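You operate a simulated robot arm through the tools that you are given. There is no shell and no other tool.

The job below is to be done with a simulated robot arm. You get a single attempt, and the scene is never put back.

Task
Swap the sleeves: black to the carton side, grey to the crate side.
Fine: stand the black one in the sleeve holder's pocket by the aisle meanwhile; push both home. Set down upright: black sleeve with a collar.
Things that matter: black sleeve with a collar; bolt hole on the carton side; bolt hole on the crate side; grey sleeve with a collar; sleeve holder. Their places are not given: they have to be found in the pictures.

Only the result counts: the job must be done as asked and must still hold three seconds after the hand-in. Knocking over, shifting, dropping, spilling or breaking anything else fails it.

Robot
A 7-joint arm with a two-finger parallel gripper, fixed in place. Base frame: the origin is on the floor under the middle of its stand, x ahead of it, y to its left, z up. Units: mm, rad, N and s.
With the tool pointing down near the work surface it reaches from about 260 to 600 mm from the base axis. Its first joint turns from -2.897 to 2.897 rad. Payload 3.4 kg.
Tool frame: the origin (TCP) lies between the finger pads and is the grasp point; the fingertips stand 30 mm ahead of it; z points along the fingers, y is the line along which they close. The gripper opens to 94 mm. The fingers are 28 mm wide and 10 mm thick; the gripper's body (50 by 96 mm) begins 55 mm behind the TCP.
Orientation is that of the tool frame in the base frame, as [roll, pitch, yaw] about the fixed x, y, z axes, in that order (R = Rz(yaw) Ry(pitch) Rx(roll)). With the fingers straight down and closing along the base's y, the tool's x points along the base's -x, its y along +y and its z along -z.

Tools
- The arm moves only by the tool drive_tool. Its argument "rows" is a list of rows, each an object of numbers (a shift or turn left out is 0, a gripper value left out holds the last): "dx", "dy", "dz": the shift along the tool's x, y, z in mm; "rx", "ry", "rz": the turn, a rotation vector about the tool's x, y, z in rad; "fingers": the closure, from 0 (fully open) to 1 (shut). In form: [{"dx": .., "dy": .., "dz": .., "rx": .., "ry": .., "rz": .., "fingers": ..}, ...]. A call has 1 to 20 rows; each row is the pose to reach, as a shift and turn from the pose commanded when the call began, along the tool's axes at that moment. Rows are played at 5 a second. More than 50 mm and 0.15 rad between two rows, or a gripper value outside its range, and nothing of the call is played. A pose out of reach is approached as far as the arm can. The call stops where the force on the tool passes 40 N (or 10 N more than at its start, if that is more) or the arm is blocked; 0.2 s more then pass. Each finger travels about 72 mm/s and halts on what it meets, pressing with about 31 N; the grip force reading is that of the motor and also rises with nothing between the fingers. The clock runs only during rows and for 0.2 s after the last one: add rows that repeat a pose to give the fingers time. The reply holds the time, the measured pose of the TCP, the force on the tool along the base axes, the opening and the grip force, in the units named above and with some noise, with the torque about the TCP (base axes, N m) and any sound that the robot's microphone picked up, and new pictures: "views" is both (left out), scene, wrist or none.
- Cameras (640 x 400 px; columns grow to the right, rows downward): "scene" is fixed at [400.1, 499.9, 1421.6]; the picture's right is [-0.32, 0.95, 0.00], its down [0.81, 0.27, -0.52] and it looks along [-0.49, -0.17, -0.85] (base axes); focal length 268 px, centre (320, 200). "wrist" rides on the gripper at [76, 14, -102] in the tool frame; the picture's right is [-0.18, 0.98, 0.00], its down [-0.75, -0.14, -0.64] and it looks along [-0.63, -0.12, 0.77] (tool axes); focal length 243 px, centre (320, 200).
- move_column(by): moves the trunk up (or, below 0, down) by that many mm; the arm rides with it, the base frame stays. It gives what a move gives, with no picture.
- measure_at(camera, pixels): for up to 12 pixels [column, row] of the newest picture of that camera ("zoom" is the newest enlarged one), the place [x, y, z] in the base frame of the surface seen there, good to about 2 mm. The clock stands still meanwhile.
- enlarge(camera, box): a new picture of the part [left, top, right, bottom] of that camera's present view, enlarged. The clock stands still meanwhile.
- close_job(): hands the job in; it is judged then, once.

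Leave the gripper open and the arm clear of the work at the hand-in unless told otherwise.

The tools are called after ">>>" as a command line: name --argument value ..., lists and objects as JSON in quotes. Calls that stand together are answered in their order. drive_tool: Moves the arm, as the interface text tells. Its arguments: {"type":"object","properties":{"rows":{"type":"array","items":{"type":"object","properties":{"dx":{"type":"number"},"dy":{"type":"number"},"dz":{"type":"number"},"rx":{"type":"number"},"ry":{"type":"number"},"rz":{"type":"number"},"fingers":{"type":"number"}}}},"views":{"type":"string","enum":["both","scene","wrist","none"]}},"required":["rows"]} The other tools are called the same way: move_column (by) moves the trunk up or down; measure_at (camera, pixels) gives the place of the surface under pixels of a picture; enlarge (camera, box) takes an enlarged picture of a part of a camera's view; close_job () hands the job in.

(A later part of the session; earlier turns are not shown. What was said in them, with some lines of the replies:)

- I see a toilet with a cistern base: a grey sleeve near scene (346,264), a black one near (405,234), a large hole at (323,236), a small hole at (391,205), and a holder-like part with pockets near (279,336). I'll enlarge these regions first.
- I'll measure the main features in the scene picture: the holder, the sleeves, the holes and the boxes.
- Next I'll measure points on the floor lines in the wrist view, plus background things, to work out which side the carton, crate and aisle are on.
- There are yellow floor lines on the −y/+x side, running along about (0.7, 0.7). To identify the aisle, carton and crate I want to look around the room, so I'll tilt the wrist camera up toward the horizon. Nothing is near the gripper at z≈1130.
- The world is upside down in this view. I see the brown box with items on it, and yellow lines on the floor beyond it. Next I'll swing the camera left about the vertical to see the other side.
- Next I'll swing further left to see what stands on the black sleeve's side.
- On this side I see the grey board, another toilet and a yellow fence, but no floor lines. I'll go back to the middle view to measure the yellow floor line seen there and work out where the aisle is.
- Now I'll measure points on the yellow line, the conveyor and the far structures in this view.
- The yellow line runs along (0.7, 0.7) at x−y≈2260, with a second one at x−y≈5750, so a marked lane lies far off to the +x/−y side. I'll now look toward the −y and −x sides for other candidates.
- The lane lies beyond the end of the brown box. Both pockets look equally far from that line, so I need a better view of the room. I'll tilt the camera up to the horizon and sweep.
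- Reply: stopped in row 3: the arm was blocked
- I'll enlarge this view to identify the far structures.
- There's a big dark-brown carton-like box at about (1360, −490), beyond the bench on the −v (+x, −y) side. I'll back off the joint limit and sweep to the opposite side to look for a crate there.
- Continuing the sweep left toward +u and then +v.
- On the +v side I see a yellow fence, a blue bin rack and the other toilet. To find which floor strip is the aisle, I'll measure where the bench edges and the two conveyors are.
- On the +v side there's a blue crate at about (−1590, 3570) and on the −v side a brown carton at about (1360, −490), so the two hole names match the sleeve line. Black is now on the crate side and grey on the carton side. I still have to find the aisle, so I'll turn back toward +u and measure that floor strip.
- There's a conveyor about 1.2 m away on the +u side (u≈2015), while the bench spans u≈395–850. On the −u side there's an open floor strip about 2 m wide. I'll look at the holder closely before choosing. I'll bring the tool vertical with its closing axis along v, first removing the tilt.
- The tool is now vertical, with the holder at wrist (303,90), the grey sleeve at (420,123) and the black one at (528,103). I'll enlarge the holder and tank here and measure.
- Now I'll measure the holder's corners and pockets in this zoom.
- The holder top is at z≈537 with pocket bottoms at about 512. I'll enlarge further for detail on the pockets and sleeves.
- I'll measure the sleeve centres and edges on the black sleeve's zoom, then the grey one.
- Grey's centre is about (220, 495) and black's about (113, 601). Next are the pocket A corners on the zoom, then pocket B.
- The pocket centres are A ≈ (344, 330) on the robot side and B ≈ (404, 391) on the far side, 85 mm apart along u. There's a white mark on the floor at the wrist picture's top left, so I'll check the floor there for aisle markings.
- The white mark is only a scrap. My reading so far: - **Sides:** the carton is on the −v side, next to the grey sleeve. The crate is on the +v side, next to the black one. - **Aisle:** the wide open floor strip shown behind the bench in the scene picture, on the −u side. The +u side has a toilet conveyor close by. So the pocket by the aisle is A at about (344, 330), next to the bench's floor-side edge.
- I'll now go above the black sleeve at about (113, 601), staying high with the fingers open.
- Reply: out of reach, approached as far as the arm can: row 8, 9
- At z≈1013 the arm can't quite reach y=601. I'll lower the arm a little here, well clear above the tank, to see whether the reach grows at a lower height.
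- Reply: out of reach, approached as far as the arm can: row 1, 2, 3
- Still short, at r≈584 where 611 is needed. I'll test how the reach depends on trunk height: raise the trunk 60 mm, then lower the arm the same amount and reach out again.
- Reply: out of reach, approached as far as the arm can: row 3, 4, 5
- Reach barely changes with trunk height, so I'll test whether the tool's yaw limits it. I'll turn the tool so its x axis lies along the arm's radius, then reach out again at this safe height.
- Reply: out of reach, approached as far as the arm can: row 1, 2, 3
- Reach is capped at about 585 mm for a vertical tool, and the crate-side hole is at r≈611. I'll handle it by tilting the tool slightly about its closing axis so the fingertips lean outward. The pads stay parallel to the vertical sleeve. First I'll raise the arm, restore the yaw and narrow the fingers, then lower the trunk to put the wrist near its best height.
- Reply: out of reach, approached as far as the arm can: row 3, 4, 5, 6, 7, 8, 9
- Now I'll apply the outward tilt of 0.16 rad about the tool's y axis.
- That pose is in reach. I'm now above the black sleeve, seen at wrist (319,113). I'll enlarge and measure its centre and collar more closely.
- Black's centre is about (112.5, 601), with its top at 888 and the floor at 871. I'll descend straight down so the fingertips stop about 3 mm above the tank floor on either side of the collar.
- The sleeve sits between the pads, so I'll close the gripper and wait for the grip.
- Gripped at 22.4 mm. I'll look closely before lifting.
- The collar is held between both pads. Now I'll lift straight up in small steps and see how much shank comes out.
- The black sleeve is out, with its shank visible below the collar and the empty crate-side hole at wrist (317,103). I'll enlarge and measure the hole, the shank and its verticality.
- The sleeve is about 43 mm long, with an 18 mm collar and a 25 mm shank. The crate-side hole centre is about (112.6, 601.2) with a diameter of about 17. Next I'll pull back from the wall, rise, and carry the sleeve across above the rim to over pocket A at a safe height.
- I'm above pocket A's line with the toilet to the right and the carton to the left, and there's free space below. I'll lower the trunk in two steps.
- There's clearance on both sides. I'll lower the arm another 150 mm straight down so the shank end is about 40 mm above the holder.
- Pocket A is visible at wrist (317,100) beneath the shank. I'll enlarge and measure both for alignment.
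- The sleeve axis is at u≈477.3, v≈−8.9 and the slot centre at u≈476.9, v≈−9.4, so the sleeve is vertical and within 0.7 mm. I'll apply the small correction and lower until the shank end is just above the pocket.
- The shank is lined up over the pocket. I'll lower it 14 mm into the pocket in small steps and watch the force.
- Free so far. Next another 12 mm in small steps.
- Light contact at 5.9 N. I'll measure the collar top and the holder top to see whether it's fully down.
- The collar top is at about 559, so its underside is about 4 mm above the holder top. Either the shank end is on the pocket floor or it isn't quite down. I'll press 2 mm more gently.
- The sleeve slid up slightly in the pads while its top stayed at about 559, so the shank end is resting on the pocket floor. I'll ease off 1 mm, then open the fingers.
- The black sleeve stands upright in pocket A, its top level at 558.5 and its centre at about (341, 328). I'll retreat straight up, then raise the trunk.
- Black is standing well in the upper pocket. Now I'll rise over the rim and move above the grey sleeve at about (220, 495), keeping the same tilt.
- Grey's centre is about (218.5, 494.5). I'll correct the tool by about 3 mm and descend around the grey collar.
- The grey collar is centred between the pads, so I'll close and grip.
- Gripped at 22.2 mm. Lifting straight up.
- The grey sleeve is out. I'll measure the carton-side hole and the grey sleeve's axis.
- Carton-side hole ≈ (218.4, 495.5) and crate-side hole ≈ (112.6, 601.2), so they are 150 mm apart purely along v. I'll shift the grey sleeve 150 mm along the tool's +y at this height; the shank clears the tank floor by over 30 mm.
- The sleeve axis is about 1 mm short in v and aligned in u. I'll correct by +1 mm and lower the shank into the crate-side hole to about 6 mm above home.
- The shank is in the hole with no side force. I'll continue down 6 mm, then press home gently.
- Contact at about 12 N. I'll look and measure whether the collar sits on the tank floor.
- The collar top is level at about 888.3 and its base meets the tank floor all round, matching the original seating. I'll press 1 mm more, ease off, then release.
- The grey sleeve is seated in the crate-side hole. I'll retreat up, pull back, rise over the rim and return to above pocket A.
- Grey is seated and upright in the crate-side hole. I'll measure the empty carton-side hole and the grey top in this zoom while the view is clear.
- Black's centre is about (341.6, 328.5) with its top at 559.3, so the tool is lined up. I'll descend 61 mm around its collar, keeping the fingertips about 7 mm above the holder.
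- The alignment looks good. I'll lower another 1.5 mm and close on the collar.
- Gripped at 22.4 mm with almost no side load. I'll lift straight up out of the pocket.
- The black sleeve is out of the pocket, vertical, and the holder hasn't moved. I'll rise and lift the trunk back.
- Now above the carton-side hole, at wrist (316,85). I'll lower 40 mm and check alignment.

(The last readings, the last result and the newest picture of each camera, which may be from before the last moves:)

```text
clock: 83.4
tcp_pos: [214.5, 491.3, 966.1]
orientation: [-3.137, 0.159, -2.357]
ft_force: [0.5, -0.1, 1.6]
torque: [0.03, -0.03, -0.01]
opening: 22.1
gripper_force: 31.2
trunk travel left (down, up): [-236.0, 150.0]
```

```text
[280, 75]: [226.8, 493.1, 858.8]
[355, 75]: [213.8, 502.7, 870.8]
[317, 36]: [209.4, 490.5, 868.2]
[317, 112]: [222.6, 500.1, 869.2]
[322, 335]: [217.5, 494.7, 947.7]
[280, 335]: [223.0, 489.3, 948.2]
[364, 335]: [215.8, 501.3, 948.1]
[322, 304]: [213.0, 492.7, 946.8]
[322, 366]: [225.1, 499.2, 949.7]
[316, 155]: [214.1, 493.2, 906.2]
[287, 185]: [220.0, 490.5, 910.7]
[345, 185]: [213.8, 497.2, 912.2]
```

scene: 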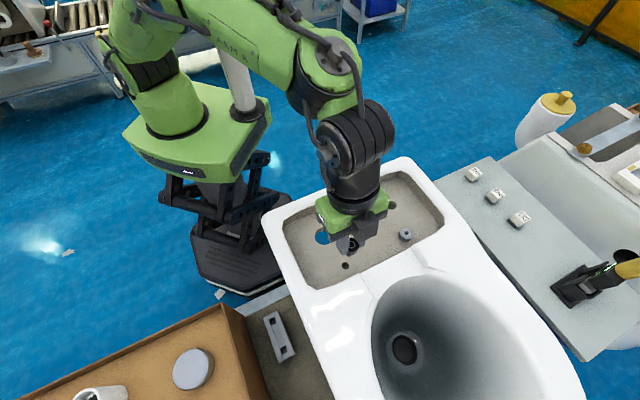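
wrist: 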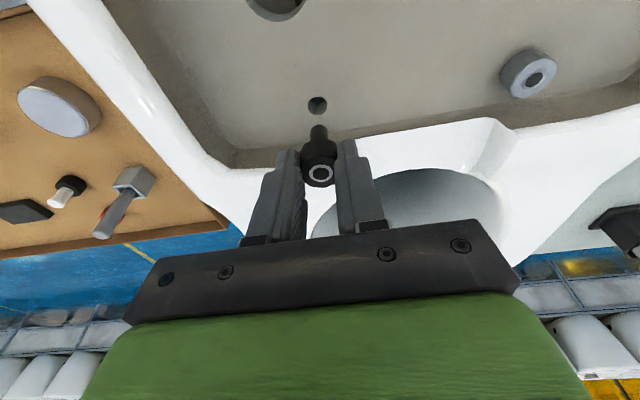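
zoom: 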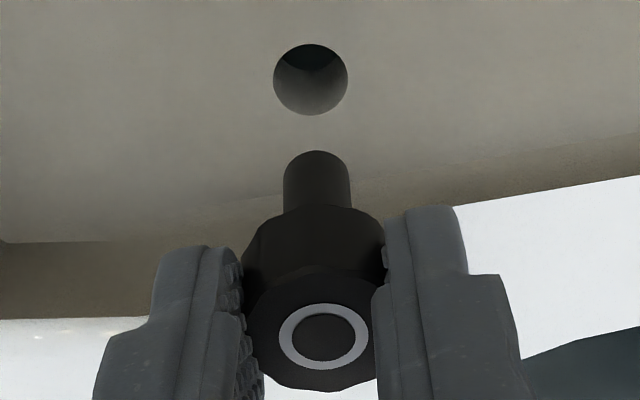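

>>> measure_at --camera "zoom" --pixels '[[270, 79], [351, 79], [310, 41], [310, 118], [283, 53], [339, 107], [283, 107], [339, 53], [310, 180], [290, 170], [343, 170]]'

>>> enlarge --camera "scene" --box '[325, 235, 365, 275]'

```text
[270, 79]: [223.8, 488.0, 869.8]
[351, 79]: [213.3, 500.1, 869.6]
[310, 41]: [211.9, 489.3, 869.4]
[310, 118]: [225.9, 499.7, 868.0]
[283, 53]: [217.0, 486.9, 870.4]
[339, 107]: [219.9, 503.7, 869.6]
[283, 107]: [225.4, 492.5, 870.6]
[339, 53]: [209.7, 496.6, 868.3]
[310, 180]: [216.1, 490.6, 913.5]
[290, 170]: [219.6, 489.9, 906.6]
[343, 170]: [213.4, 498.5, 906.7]
```

```text
10.00 times, centred on (345, 255) of scene
```

zoom: 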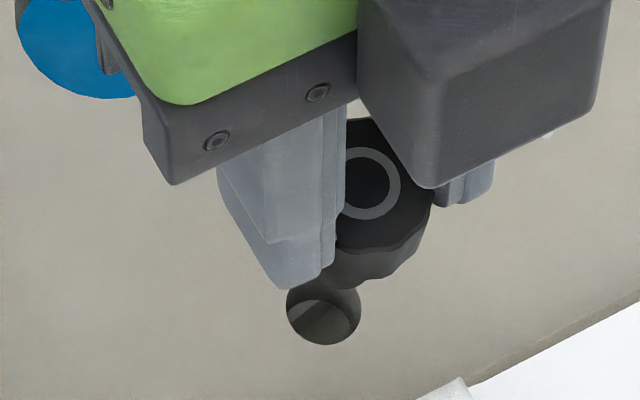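

The sleeve axis is about 1 mm too far in +v and about 0.5 mm in +u. I'll correct and lower the shank into the carton-side hole to about 8 mm above home.

>>> drive_tool --rows '[{"dx": 2.1, "dy": -1.1, "dz": 9.8}, {"dx": 3.7, "dy": -1.1, "dz": 19.6}, {"dx": 5.3, "dy": -1.1, "dz": 29.5}, {"dx": 6.9, "dy": -1.1, "dz": 39.4}, {"dx": 8.5, "dy": -1.1, "dz": 49.3}, {"dx": 8.6, "dy": -1.1, "dz": 50.3}]' --views "wrist"

>>> enlarge --camera "wrist" --box '[270, 110, 370, 190]'

```text
clock: 84.8
tcp_pos: [215.6, 490.8, 914.6]
orientation: [-3.138, 0.159, -2.356]
ft_force: [-0.2, 0.2, -0.5]
torque: [0.04, 0.01, -0.01]
opening: 22.0
gripper_force: 30.6
trunk travel left (down, up): [-236.0, 150.0]
```

wrist: 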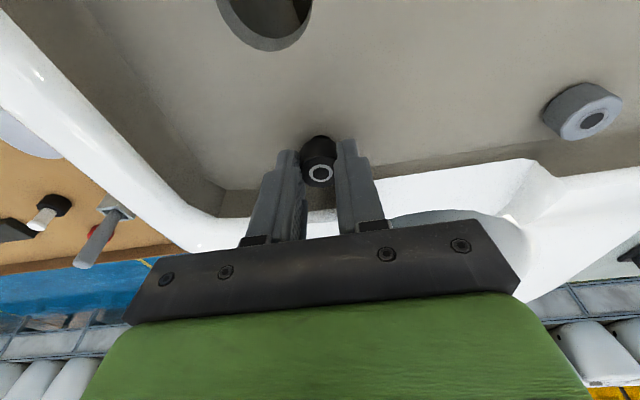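

```text
5.00 times, centred on (320, 150) of wrist
```

zoom: 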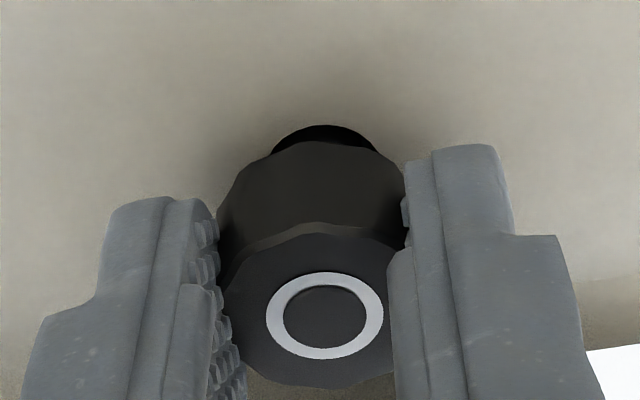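

The shank is in the hole with no side force. I'll continue down 7 mm, then press home gently.

>>> drive_tool --rows '[{"dx": 0.3, "dz": 2}, {"dx": 0.65, "dz": 4}, {"dx": 0.97, "dz": 6}, {"dx": 1.13, "dz": 7}, {"dx": 1.13, "dz": 7}]' --views "none"

>>> drive_tool --rows '[{"dx": 0.16, "dz": 1}, {"dx": 0.32, "dz": 2}, {"dx": 0.32, "dz": 2}]' --views "none"

```text
clock: 86.0
tcp_pos: [215.1, 490.2, 907.8]
orientation: [-3.139, 0.158, -2.356]
ft_force: [-0.6, 0.3, -0.1]
torque: [-0.02, -0.01, 0.01]
opening: 22.1
gripper_force: 31.2
trunk travel left (down, up): [-236.0, 150.0]
```

```text
clock: 86.8
tcp_pos: [216.2, 490.0, 906.4]
orientation: [-3.14, 0.16, -2.356]
ft_force: [-0.2, -2.1, 3.6]
torque: [-0.18, -0.11, -0.04]
opening: 22.3
gripper_force: 31.1
trunk travel left (down, up): [-236.0, 150.0]
```

Contact is just starting at 3.6 N, so I'll press 2.5 mm more.

>>> drive_tool --rows '[{"dx": 0.16, "dz": 1}, {"dx": 0.32, "dz": 2}, {"dx": 0.4, "dz": 2.5}, {"dx": 0.4, "dz": 2.5}]' --views "both"

>>> enlarge --camera "wrist" --box '[270, 110, 370, 190]'

>>> measure_at --camera "zoom" --pixels '[[270, 310], [378, 310], [322, 272], [322, 350], [300, 240], [320, 130], [320, 150], [320, 160], [320, 100], [240, 180], [398, 170], [320, 210]]'

```text
clock: 87.8
tcp_pos: [214.5, 490.2, 905.5]
orientation: [3.141, 0.164, -2.355]
ft_force: [-0.2, 2.8, 24.7]
torque: [0.05, -0.23, -0.05]
opening: 22.7
gripper_force: 31.0
trunk travel left (down, up): [-236.0, 150.0]
```

scene: 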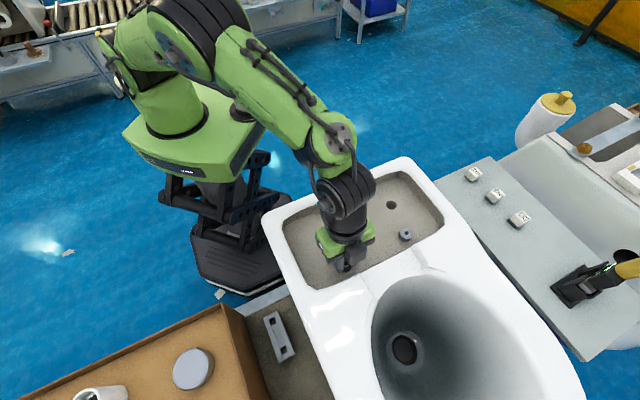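
wrist: 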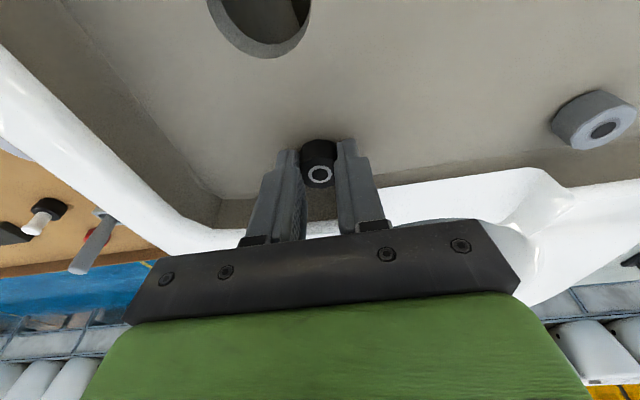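

```text
5.00 times, centred on (320, 150) of wrist
```

zoom: 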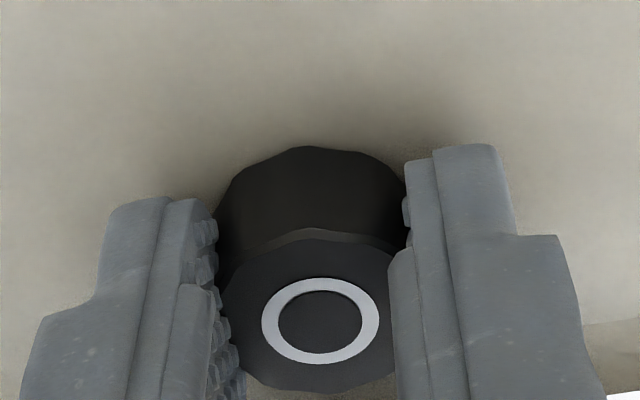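

```text
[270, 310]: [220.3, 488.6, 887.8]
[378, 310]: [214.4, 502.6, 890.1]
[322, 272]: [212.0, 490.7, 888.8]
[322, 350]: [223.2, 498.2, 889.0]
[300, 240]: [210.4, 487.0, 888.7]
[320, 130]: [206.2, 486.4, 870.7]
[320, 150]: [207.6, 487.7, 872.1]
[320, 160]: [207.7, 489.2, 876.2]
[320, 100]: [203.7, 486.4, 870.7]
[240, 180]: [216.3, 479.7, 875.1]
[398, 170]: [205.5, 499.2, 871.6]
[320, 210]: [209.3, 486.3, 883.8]
```

Pressed with about 25 N: the collar sits on the floor with its top level at about 889. I'll ease off and release.

>>> drive_tool --rows '[{"dx": -0.24, "dz": -1.5}, {"dx": -0.4, "dz": -2.5}, {"dx": -0.4, "dz": -2.5, "fingers": 0.7}, {"dx": -0.4, "dz": -2.5, "fingers": 0.5}, {"dx": -0.4, "dz": -2.5, "fingers": 0.4}, {"dx": -0.4, "dz": -2.5, "fingers": 0.4}]' --views "wrist"

>>> enlarge --camera "wrist" --box '[260, 110, 380, 200]'

```text
clock: 89.2
tcp_pos: [216.7, 490.9, 906.3]
orientation: [-3.139, 0.159, -2.356]
ft_force: [0.5, -0.5, -0.2]
torque: [0.0, 0.02, 0.02]
opening: 56.2
gripper_force: 0.0
trunk travel left (down, up): [-236.0, 150.0]
```

wrist: 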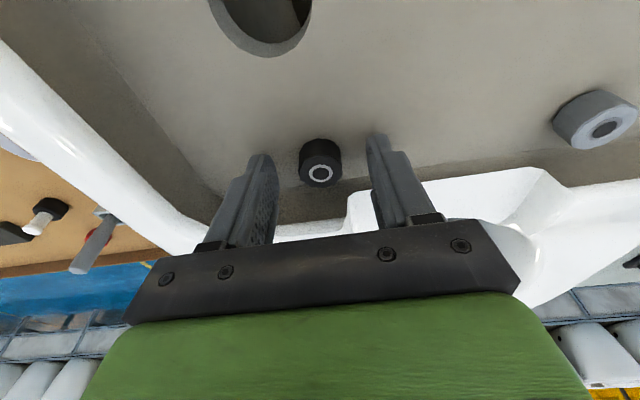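

```text
4.44 times, centred on (320, 155) of wrist
```

zoom: 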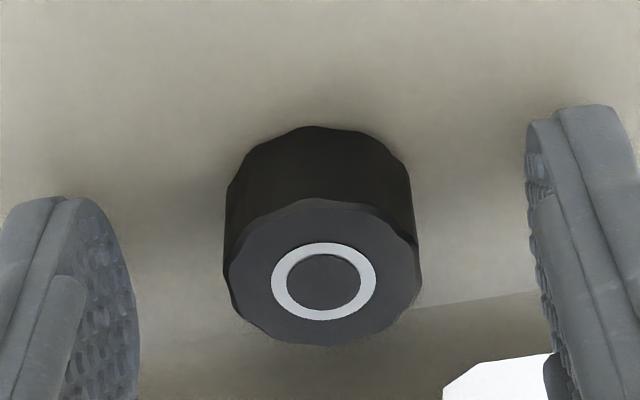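

The black sleeve stands in the carton-side hole. I'll retreat straight up and back toward the robot with the gripper fully open, then inspect everything.

>>> drive_tool --rows '[{"dx": -3.2, "dz": -19.7}, {"dx": -8, "dz": -49.4}, {"dx": -14.3, "dz": -88.8}, {"dx": -20.7, "dz": -128.3}, {"dx": 20, "dz": -134.9}, {"dx": 60, "dz": -141.4, "fingers": 0}, {"dx": 100, "dz": -147.9, "fingers": 0}, {"dx": 140, "dz": -154.4, "fingers": 0}, {"dx": 140, "dz": -154.4, "fingers": 0}]' --views "both"

>>> enlarge --camera "scene" --box '[310, 190, 430, 285]'

>>> enlarge --camera "wrist" --box '[260, 0, 640, 200]'

```text
clock: 91.2
tcp_pos: [100.5, 376.0, 1035.2]
orientation: [-3.14, 0.158, -2.356]
ft_force: [0.4, -0.6, -0.4]
torque: [-0.02, 0.01, -0.04]
opening: 93.7
gripper_force: 0.1
trunk travel left (down, up): [-236.0, 150.0]
```

scene: 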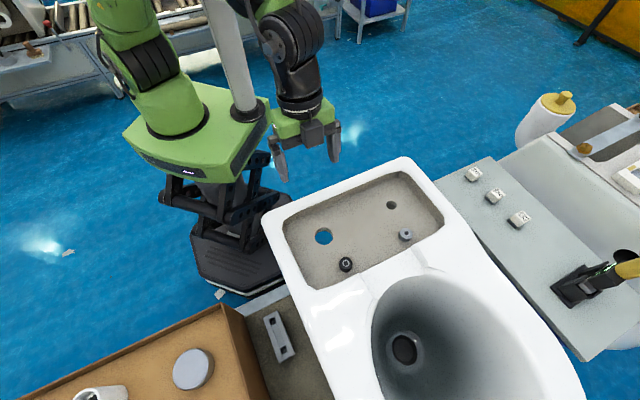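
wrist: 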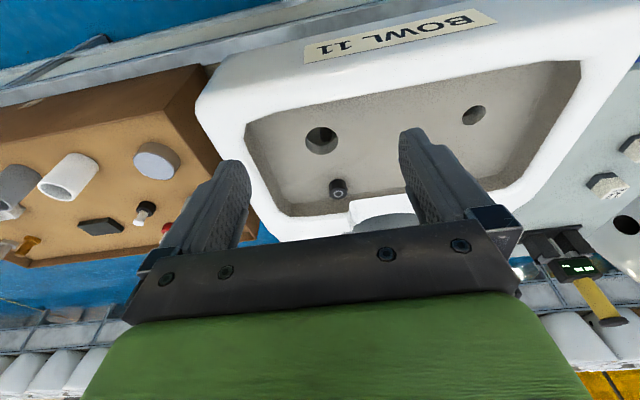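

```text
4.21 times, centred on (370, 238) of scene
```

zoom: 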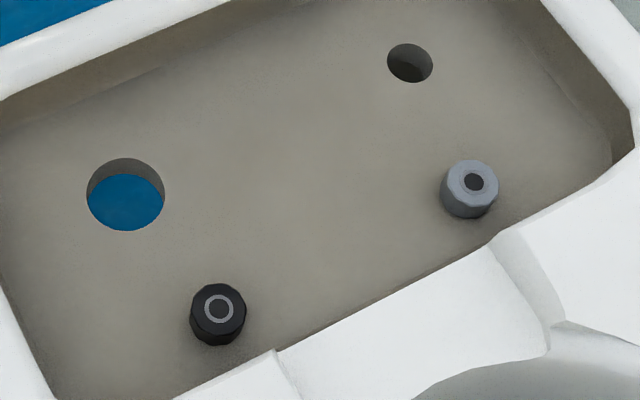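

```text
1.68 times, centred on (450, 100) of wrist
```

zoom: 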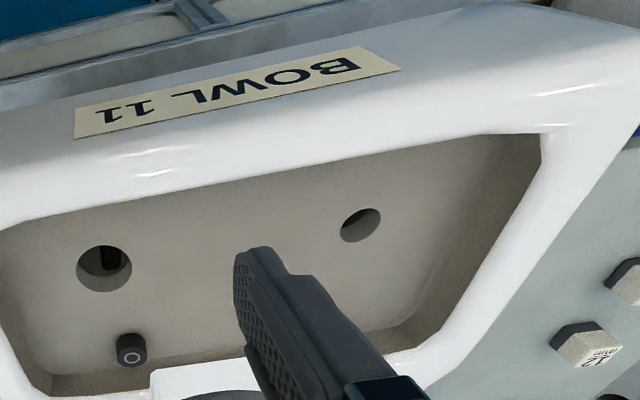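

The black sleeve is at the carton side and the grey at the crate side, both apparently flush. I'll measure their tops and bases once more, and check the holder position.

>>> enlarge --camera "scene" --box '[330, 250, 362, 275]'

>>> measure_at --camera "zoom" --pixels '[[320, 212], [325, 125], [228, 215], [310, 305], [415, 215], [240, 310], [310, 352], [120, 200], [520, 200]]'

>>> enlarge --camera "scene" --box '[390, 222, 422, 247]'

>>> measure_at --camera "zoom" --pixels '[[327, 178], [330, 98], [240, 175], [322, 262], [420, 190], [205, 240], [290, 312], [80, 200], [600, 100]]'

>>> enlarge --camera "scene" --box '[240, 300, 320, 380]'

```text
16.00 times, centred on (346, 262) of scene
```

zoom: 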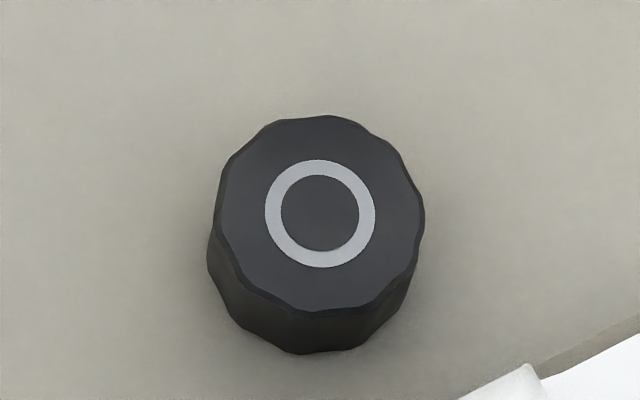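

```text
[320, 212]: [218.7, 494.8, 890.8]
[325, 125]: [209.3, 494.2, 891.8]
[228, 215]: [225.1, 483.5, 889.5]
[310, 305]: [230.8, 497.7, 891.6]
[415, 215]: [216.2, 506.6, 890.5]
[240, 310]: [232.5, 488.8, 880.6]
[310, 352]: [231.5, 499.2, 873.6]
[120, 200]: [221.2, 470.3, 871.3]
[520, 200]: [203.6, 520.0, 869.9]
```

```text
16.00 times, centred on (406, 234) of scene
```

zoom: 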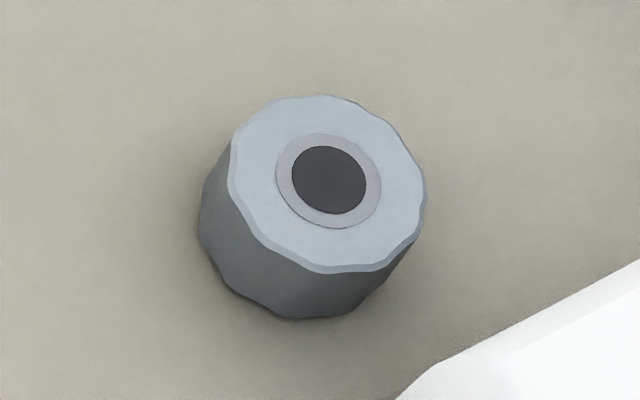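

```text
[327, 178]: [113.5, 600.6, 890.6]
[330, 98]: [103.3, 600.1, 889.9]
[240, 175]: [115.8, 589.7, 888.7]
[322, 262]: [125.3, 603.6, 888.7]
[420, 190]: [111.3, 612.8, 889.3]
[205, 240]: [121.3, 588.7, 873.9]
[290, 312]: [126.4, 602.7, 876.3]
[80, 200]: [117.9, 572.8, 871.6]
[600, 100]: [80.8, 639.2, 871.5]
```

```text
5.00 times, centred on (280, 340) of scene
```

zoom: 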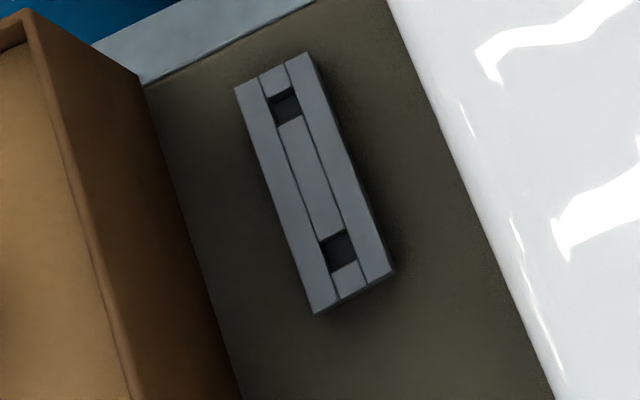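

The holder is unmoved. The base edge of the grey collar looks slightly dark, so I'll enlarge both bases further to make sure neither is sitting a little high.

>>> enlarge --camera "scene" --box '[398, 226, 414, 243]'

>>> enlarge --camera "scene" --box '[338, 255, 354, 272]'

```text
16.00 times, centred on (406, 234) of scene
```

zoom: 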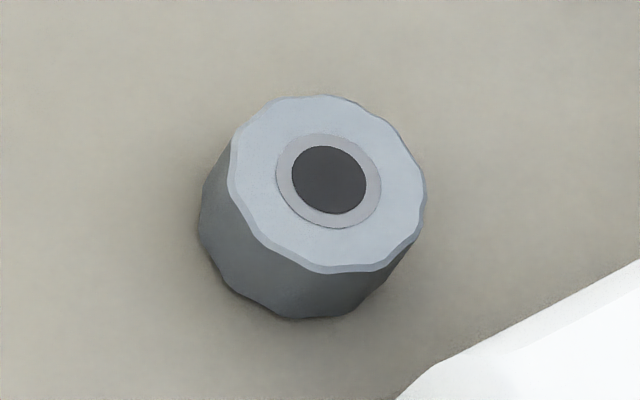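

```text
16.00 times, centred on (346, 264) of scene
```

zoom: 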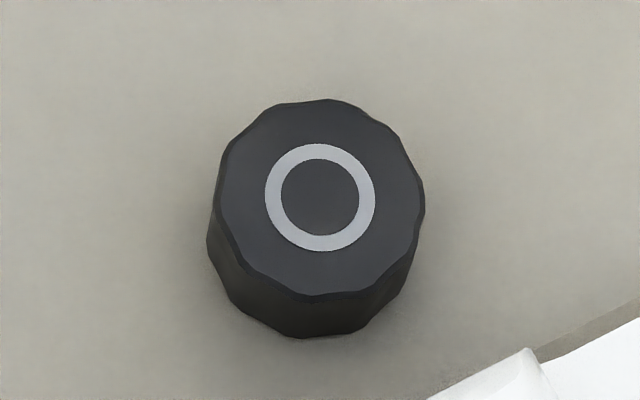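

Both look seated, but "push home" deserves certainty: the contact heights suggest a possible millimetre of play. I'll press each collar from above with closed fingertips. First I'll straighten the tool and close the fingers, then go above the black sleeve.

>>> drive_tool --rows '[{"ry": 0.08, "fingers": 0.5}, {"ry": 0.159, "fingers": 1}, {"ry": 0.159, "fingers": 1}, {"ry": 0.159, "fingers": 1}]' --views "none"

>>> drive_tool --rows '[{"dx": -42}, {"dx": -84}, {"dx": -126, "dz": 15}, {"dx": -167.9, "dy": 0.7, "dz": 40}, {"dx": -167.9, "dy": 0.7, "dz": 75}, {"dx": -167.9, "dy": 0.7, "dz": 75}]' --views "both"

>>> enlarge --camera "wrist" --box '[260, 60, 380, 200]'

```text
clock: 92.2
tcp_pos: [101.0, 375.5, 1036.0]
orientation: [-3.137, 0.0, -2.356]
ft_force: [0.6, 0.3, 0.4]
torque: [0.01, -0.01, -0.03]
opening: 0.2
gripper_force: 31.3
trunk travel left (down, up): [-236.0, 150.0]
```

```text
clock: 93.6
tcp_pos: [219.7, 494.2, 960.2]
orientation: [-3.139, -0.001, -2.355]
ft_force: [0.2, -0.9, 0.7]
torque: [0.01, -0.01, -0.03]
opening: 0.0
gripper_force: 30.5
trunk travel left (down, up): [-236.0, 150.0]
```

scene: 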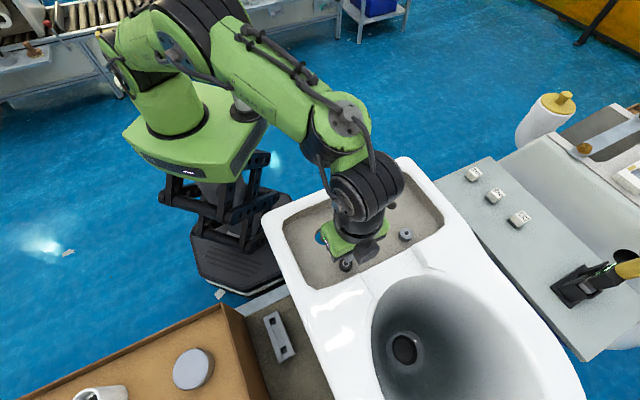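
wrist: 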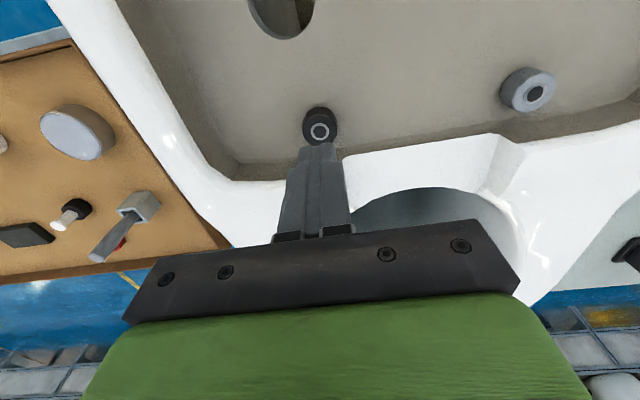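

```text
2.86 times, centred on (320, 130) of wrist
```

zoom: 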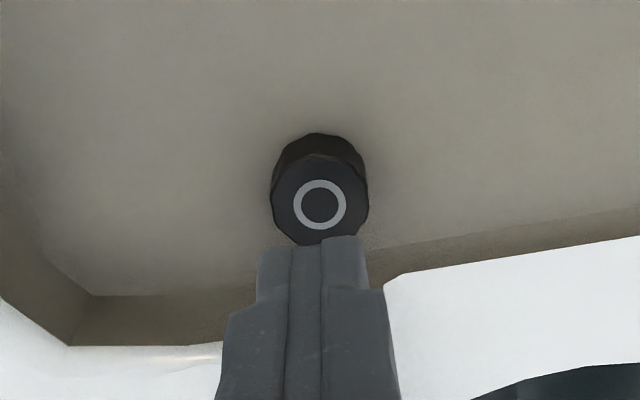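

The closed fingertips are directly above the black sleeve. I'll descend to just above it, then press.

>>> drive_tool --rows '[{"dz": 12}, {"dz": 24}, {"dz": 34}, {"dz": 38}, {"dz": 38}]' --views "wrist"

>>> drive_tool --rows '[{"dz": 1}, {"dz": 2}, {"dz": 3}, {"dz": 4}, {"dz": 5}, {"dz": 5}]' --views "none"

```text
clock: 94.8
tcp_pos: [218.4, 495.2, 922.8]
orientation: [-3.138, -0.001, -2.355]
ft_force: [-0.3, 1.6, 1.1]
torque: [0.0, -0.01, 0.01]
opening: 0.0
gripper_force: 31.4
trunk travel left (down, up): [-236.0, 150.0]
```

wrist: 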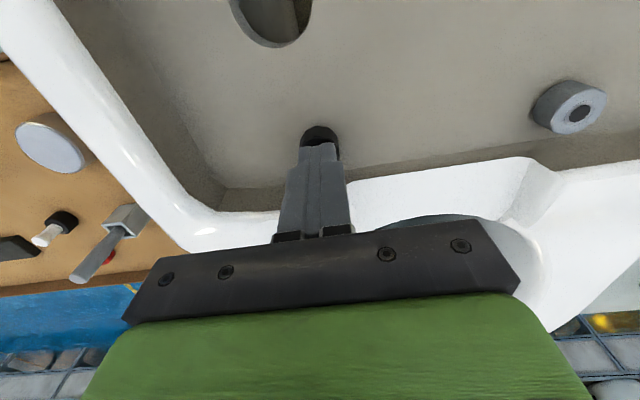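

```text
clock: 96.2
tcp_pos: [218.7, 495.5, 918.7]
orientation: [-3.141, 0.0, -2.356]
ft_force: [-1.0, 0.8, 3.3]
torque: [-0.02, 0.0, 0.02]
opening: 0.2
gripper_force: 31.2
trunk travel left (down, up): [-236.0, 150.0]
```

Contact is starting at 3.3 N, so I'll press further in small steps.

>>> drive_tool --rows '[{"dz": 1}, {"dz": 2}, {"dz": 3}, {"dz": 3}]' --views "none"

```text
clock: 97.2
tcp_pos: [218.7, 494.7, 918.2]
orientation: [-3.141, 0.007, -2.355]
ft_force: [1.1, 3.1, 26.7]
torque: [0.06, 0.0, 0.02]
opening: 0.2
gripper_force: 31.3
trunk travel left (down, up): [-236.0, 150.0]
```

It held at the same height with 26.7 N, so black is fully home (top ≈ 888.3). I'll rise, tilt the tool for reach, and do the same over the grey sleeve.

>>> drive_tool --rows '[{"dz": -10}, {"dz": -35}, {"dz": -60}, {"dz": -60, "ry": -0.12}, {"dz": -60, "ry": -0.25}, {"dz": -60, "ry": -0.25}]' --views "none"

>>> drive_tool --rows '[{"dx": -0.8, "dy": 37.5, "dz": 0.2}, {"dx": -1.6, "dy": 75, "dz": 0.4}, {"dx": -2.3, "dy": 112.4, "dz": 0.6}, {"dx": -3.1, "dy": 149.9, "dz": 0.8}, {"dx": -3.1, "dy": 149.9, "dz": 0.8}]' --views "both"

>>> enlarge --camera "wrist" --box '[260, 60, 380, 200]'

>>> enlarge --camera "scene" --box '[370, 190, 450, 260]'

```text
clock: 98.6
tcp_pos: [218.2, 494.3, 975.1]
orientation: [-3.138, 0.249, -2.355]
ft_force: [-0.5, -0.7, 0.3]
torque: [0.01, 0.02, -0.03]
opening: 0.0
gripper_force: 31.1
trunk travel left (down, up): [-236.0, 150.0]
```

```text
clock: 99.8
tcp_pos: [114.5, 603.3, 974.7]
orientation: [-3.139, 0.249, -2.357]
ft_force: [-0.2, 0.4, 0.3]
torque: [-0.02, 0.02, -0.02]
opening: 0.1
gripper_force: 30.5
trunk travel left (down, up): [-236.0, 150.0]
```

scene: 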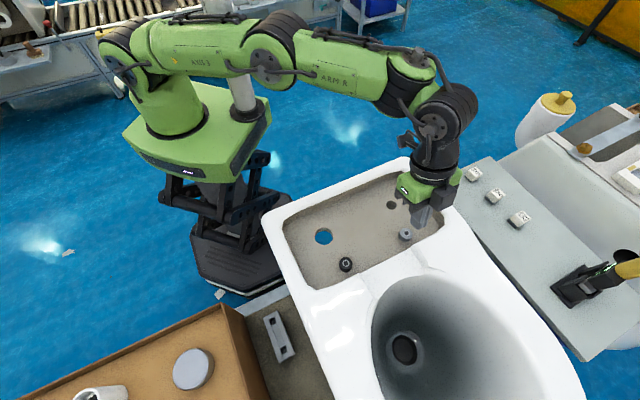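
wrist: 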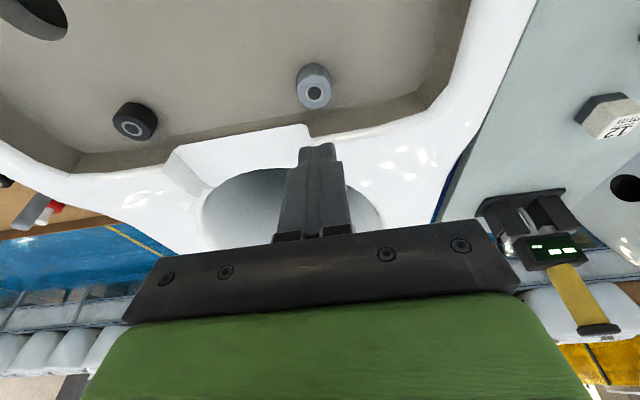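

```text
2.86 times, centred on (320, 130) of wrist
```

zoom: 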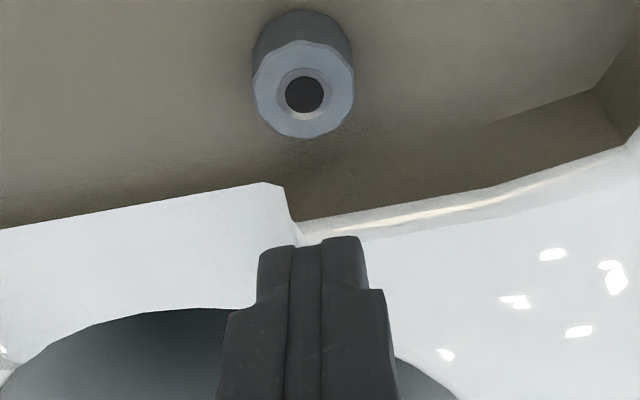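

```text
5.71 times, centred on (410, 225) of scene
```

zoom: 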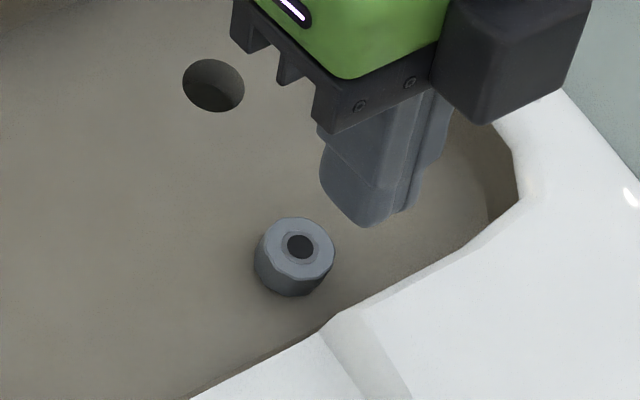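

I'm above grey at (114.5, 603.3). I'll descend straight down to just above its top and check.

>>> drive_tool --rows '[{"dx": 3.7, "dz": 14.5}, {"dx": 7.4, "dz": 29.1}, {"dx": 9.9, "dz": 38.8}, {"dx": 11.4, "dz": 44.6}, {"dx": 11.4, "dz": 44.6}]' --views "both"

>>> enlarge --camera "wrist" --box '[260, 80, 380, 200]'

>>> enlarge --camera "scene" --box '[370, 190, 450, 260]'

```text
clock: 101.0
tcp_pos: [115.0, 603.7, 928.5]
orientation: [-3.139, 0.249, -2.356]
ft_force: [0.7, 0.3, 0.1]
torque: [0.02, 0.01, -0.02]
opening: 0.0
gripper_force: 31.7
trunk travel left (down, up): [-236.0, 150.0]
```

scene: 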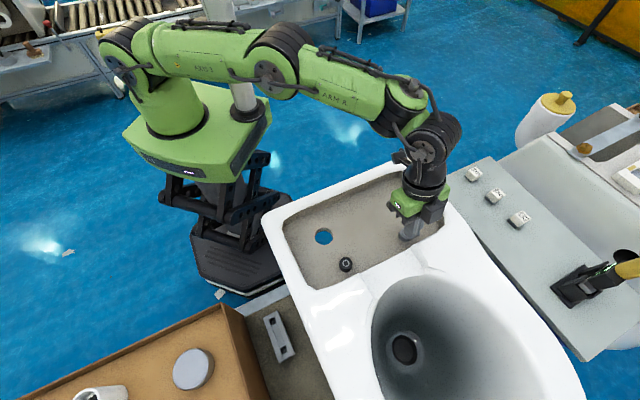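
wrist: 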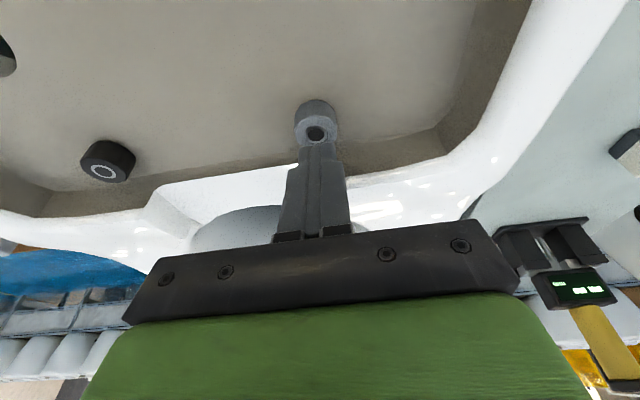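

```text
3.33 times, centred on (320, 140) of wrist
```

zoom: 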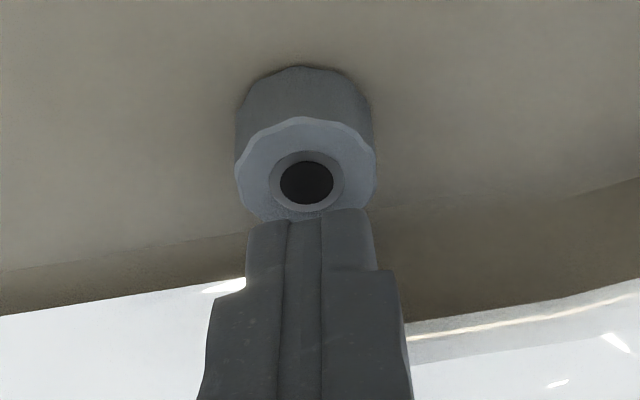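

```text
5.71 times, centred on (410, 225) of scene
```

zoom: 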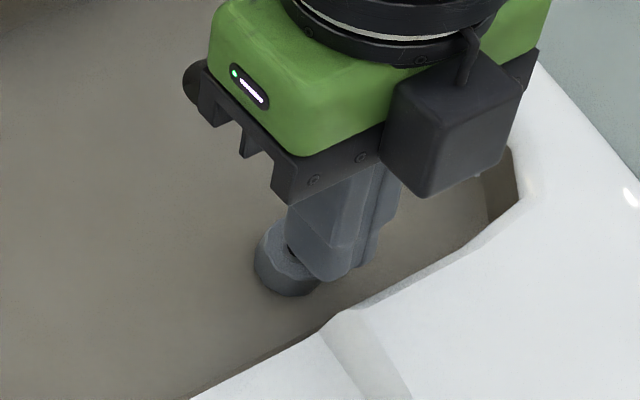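

The fingertip edge is over grey's top and clear of the bowl wall. I'll press down in small steps.

>>> drive_tool --rows '[{"dx": 0.5, "dz": 1.9}, {"dx": 1.0, "dz": 3.9}, {"dx": 1.5, "dz": 5.8}, {"dx": 1.7, "dz": 6.8}, {"dx": 1.7, "dz": 6.8}]' --views "none"

>>> drive_tool --rows '[{"dx": 0.25, "dz": 1}, {"dx": 0.5, "dz": 2}, {"dx": 0.5, "dz": 2}]' --views "none"

```text
clock: 102.2
tcp_pos: [115.7, 603.7, 921.2]
orientation: [-3.138, 0.248, -2.355]
ft_force: [-0.8, 0.0, -0.5]
torque: [-0.03, 0.02, 0.02]
opening: 0.0
gripper_force: 30.7
trunk travel left (down, up): [-236.0, 150.0]
```

```text
clock: 103.0
tcp_pos: [114.9, 603.5, 920.2]
orientation: [-3.139, 0.251, -2.357]
ft_force: [0.2, -0.3, 4.9]
torque: [0.03, 0.01, -0.01]
opening: 0.1
gripper_force: 30.5
trunk travel left (down, up): [-236.0, 150.0]
```

Contact starts at 4.9 N. I'll press a few millimetres more.

>>> drive_tool --rows '[{"dx": 0.25, "dz": 1}, {"dx": 0.5, "dz": 2}, {"dx": 0.75, "dz": 3}, {"dx": 0.75, "dz": 3}]' --views "both"

>>> enlarge --camera "scene" --box '[370, 190, 450, 260]'

```text
clock: 104.0
tcp_pos: [114.7, 602.3, 919.4]
orientation: [3.139, 0.256, -2.357]
ft_force: [-0.4, 4.8, 27.2]
torque: [0.01, 0.09, 0.01]
opening: 0.1
gripper_force: 30.9
trunk travel left (down, up): [-236.0, 150.0]
```

scene: 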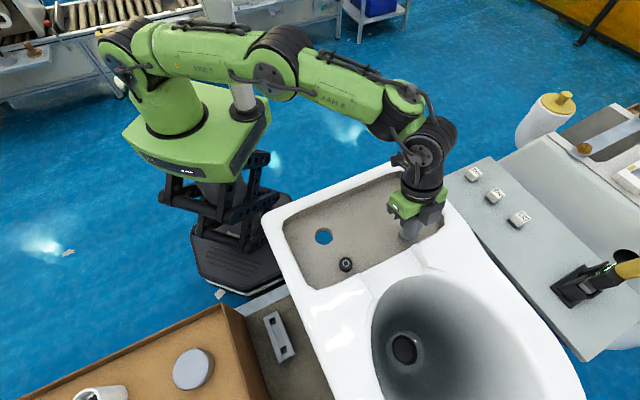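
wrist: 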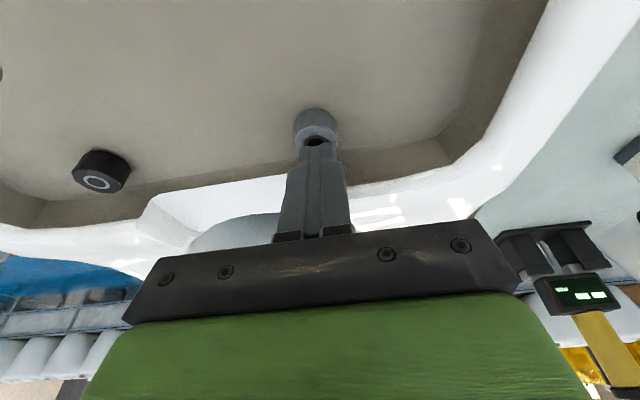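

```text
5.71 times, centred on (410, 225) of scene
```

zoom: 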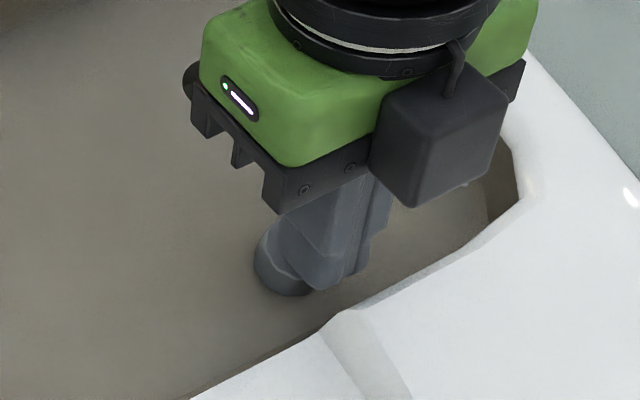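

It stays rigid at 27 N, so grey is fully home too. I'll retreat straight up, then back toward the robot, straighten the tool and open the gripper.

>>> drive_tool --rows '[{"dx": -2.5, "dz": -9.7}, {"dx": -8.7, "dz": -33.9}, {"dx": -14.8, "dz": -58.1}, {"dx": 24, "dz": -68}, {"dx": 52.7, "dz": -85.1}, {"dx": 91.5, "dz": -95}, {"dx": 130.2, "dz": -104.9}, {"dx": 160, "dz": -112}, {"dx": 160, "dz": -112}]' --views "none"

>>> drive_tool --rows '[{"ry": 0.12, "fingers": 0.5}, {"ry": 0.25, "fingers": 0}, {"ry": 0.25, "fingers": 0}, {"ry": 0.25, "fingers": 0}]' --views "both"

>>> enlarge --camera "scene" --box '[310, 190, 430, 285]'

>>> enlarge --camera "scene" --box '[390, 222, 422, 247]'

```text
clock: 106.0
tcp_pos: [-2.2, 474.1, 978.6]
orientation: [-3.127, 0.244, -2.381]
ft_force: [-0.1, -0.7, -0.2]
torque: [0.02, -0.02, 0.02]
opening: 0.0
gripper_force: 30.7
trunk travel left (down, up): [-236.0, 150.0]
```

```text
clock: 107.0
tcp_pos: [-14.7, 474.2, 985.6]
orientation: [-3.14, 0.0, -2.356]
ft_force: [-0.1, -0.1, 0.9]
torque: [0.0, -0.01, 0.02]
opening: 94.1
gripper_force: 0.1
trunk travel left (down, up): [-236.0, 150.0]
```

scene: 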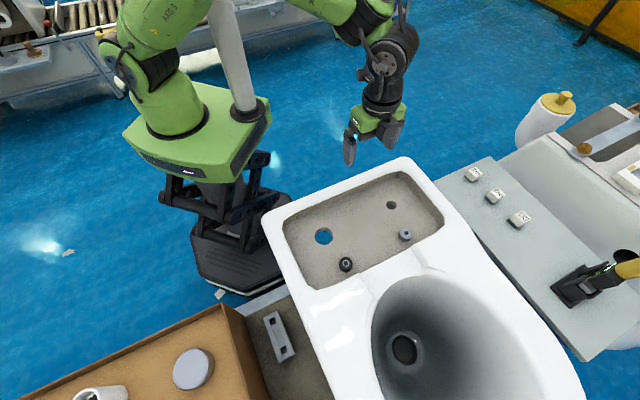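
wrist: 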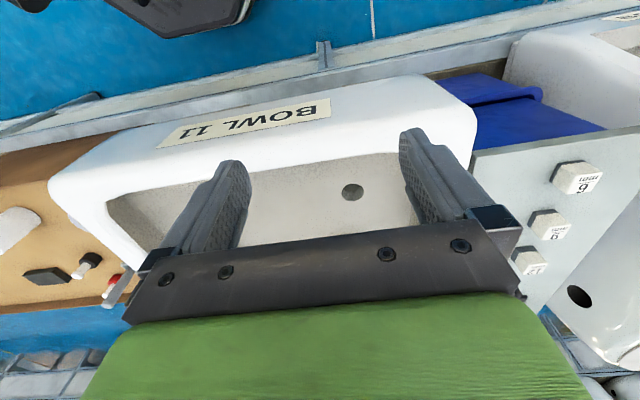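

```text
4.21 times, centred on (370, 238) of scene
```

zoom: 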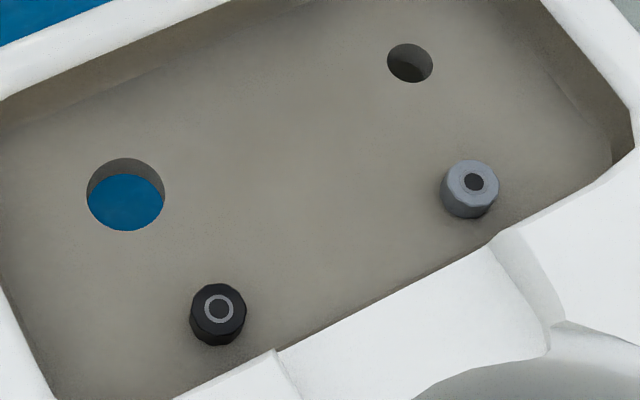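

```text
16.00 times, centred on (406, 234) of scene
```

zoom: 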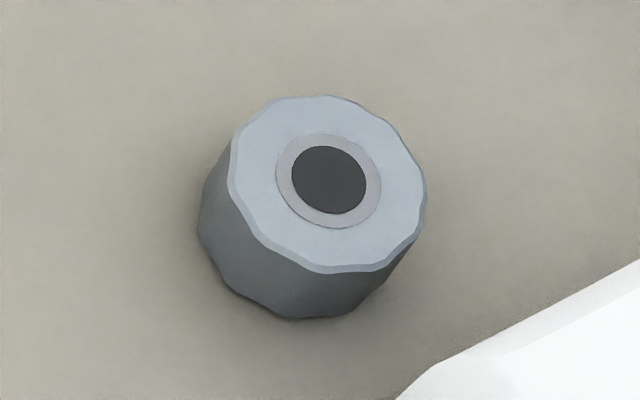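

A blue crate is visible on the bench on grey's side and the carton is on black's side, so both placements are right. The sleeves sit flush and upright, the holder is empty and unmoved, and the gripper is open. I'll raise the arm a bit more to be well clear, then take a last look.

>>> drive_tool --rows '[{"dz": -30}, {"dz": -60}, {"dz": -80, "dx": 20}, {"dz": -80, "dx": 20}]' --views "both"

```text
clock: 108.0
tcp_pos: [-30.1, 461.3, 1064.3]
orientation: [-3.138, 0.0, -2.357]
ft_force: [-0.1, -0.3, 0.3]
torque: [-0.01, 0.02, 0.01]
opening: 93.9
gripper_force: 0.1
trunk travel left (down, up): [-236.0, 150.0]
```

scene: 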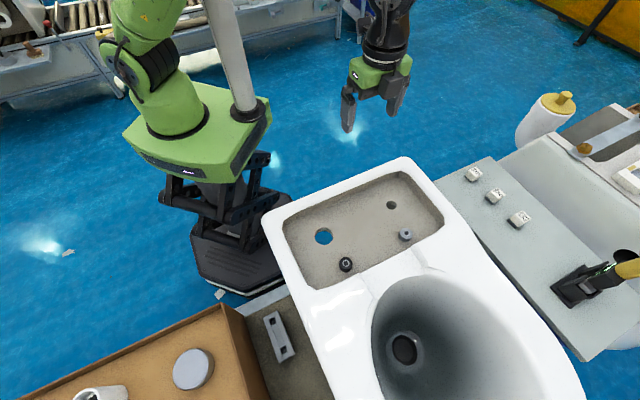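
wrist: 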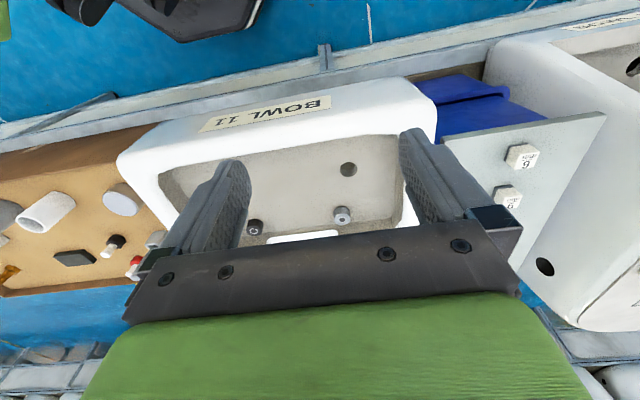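

The last pictures show black in the carton-side hole and grey in the crate-side hole, both upright and pushed home. Nothing else has moved, the gripper is open and the arm is clear. Handing in.

>>> close_job

```text
The job is handed in.
```

The sleeves are swapped: black is in the carton-side hole and grey is in the crate-side hole. Both stand upright and are pushed home. I pressed each one down from above with about 27 N, and neither moved any further.

**Which pocket is "by the aisle":** I had to guess this, because nothing in the pictures marks the aisle clearly. The two pockets are equally far from the yellow-lined lane. While I moved grey, I stood black in the pocket on the robot's side, next to the wide open floor. If you meant the far pocket, by the toilet conveyor, then black was in the wrong one during the swap.

In the final pictures the holder is empty and in the same place, and nothing else looks disturbed. The gripper is open and the arm is clear of the work.
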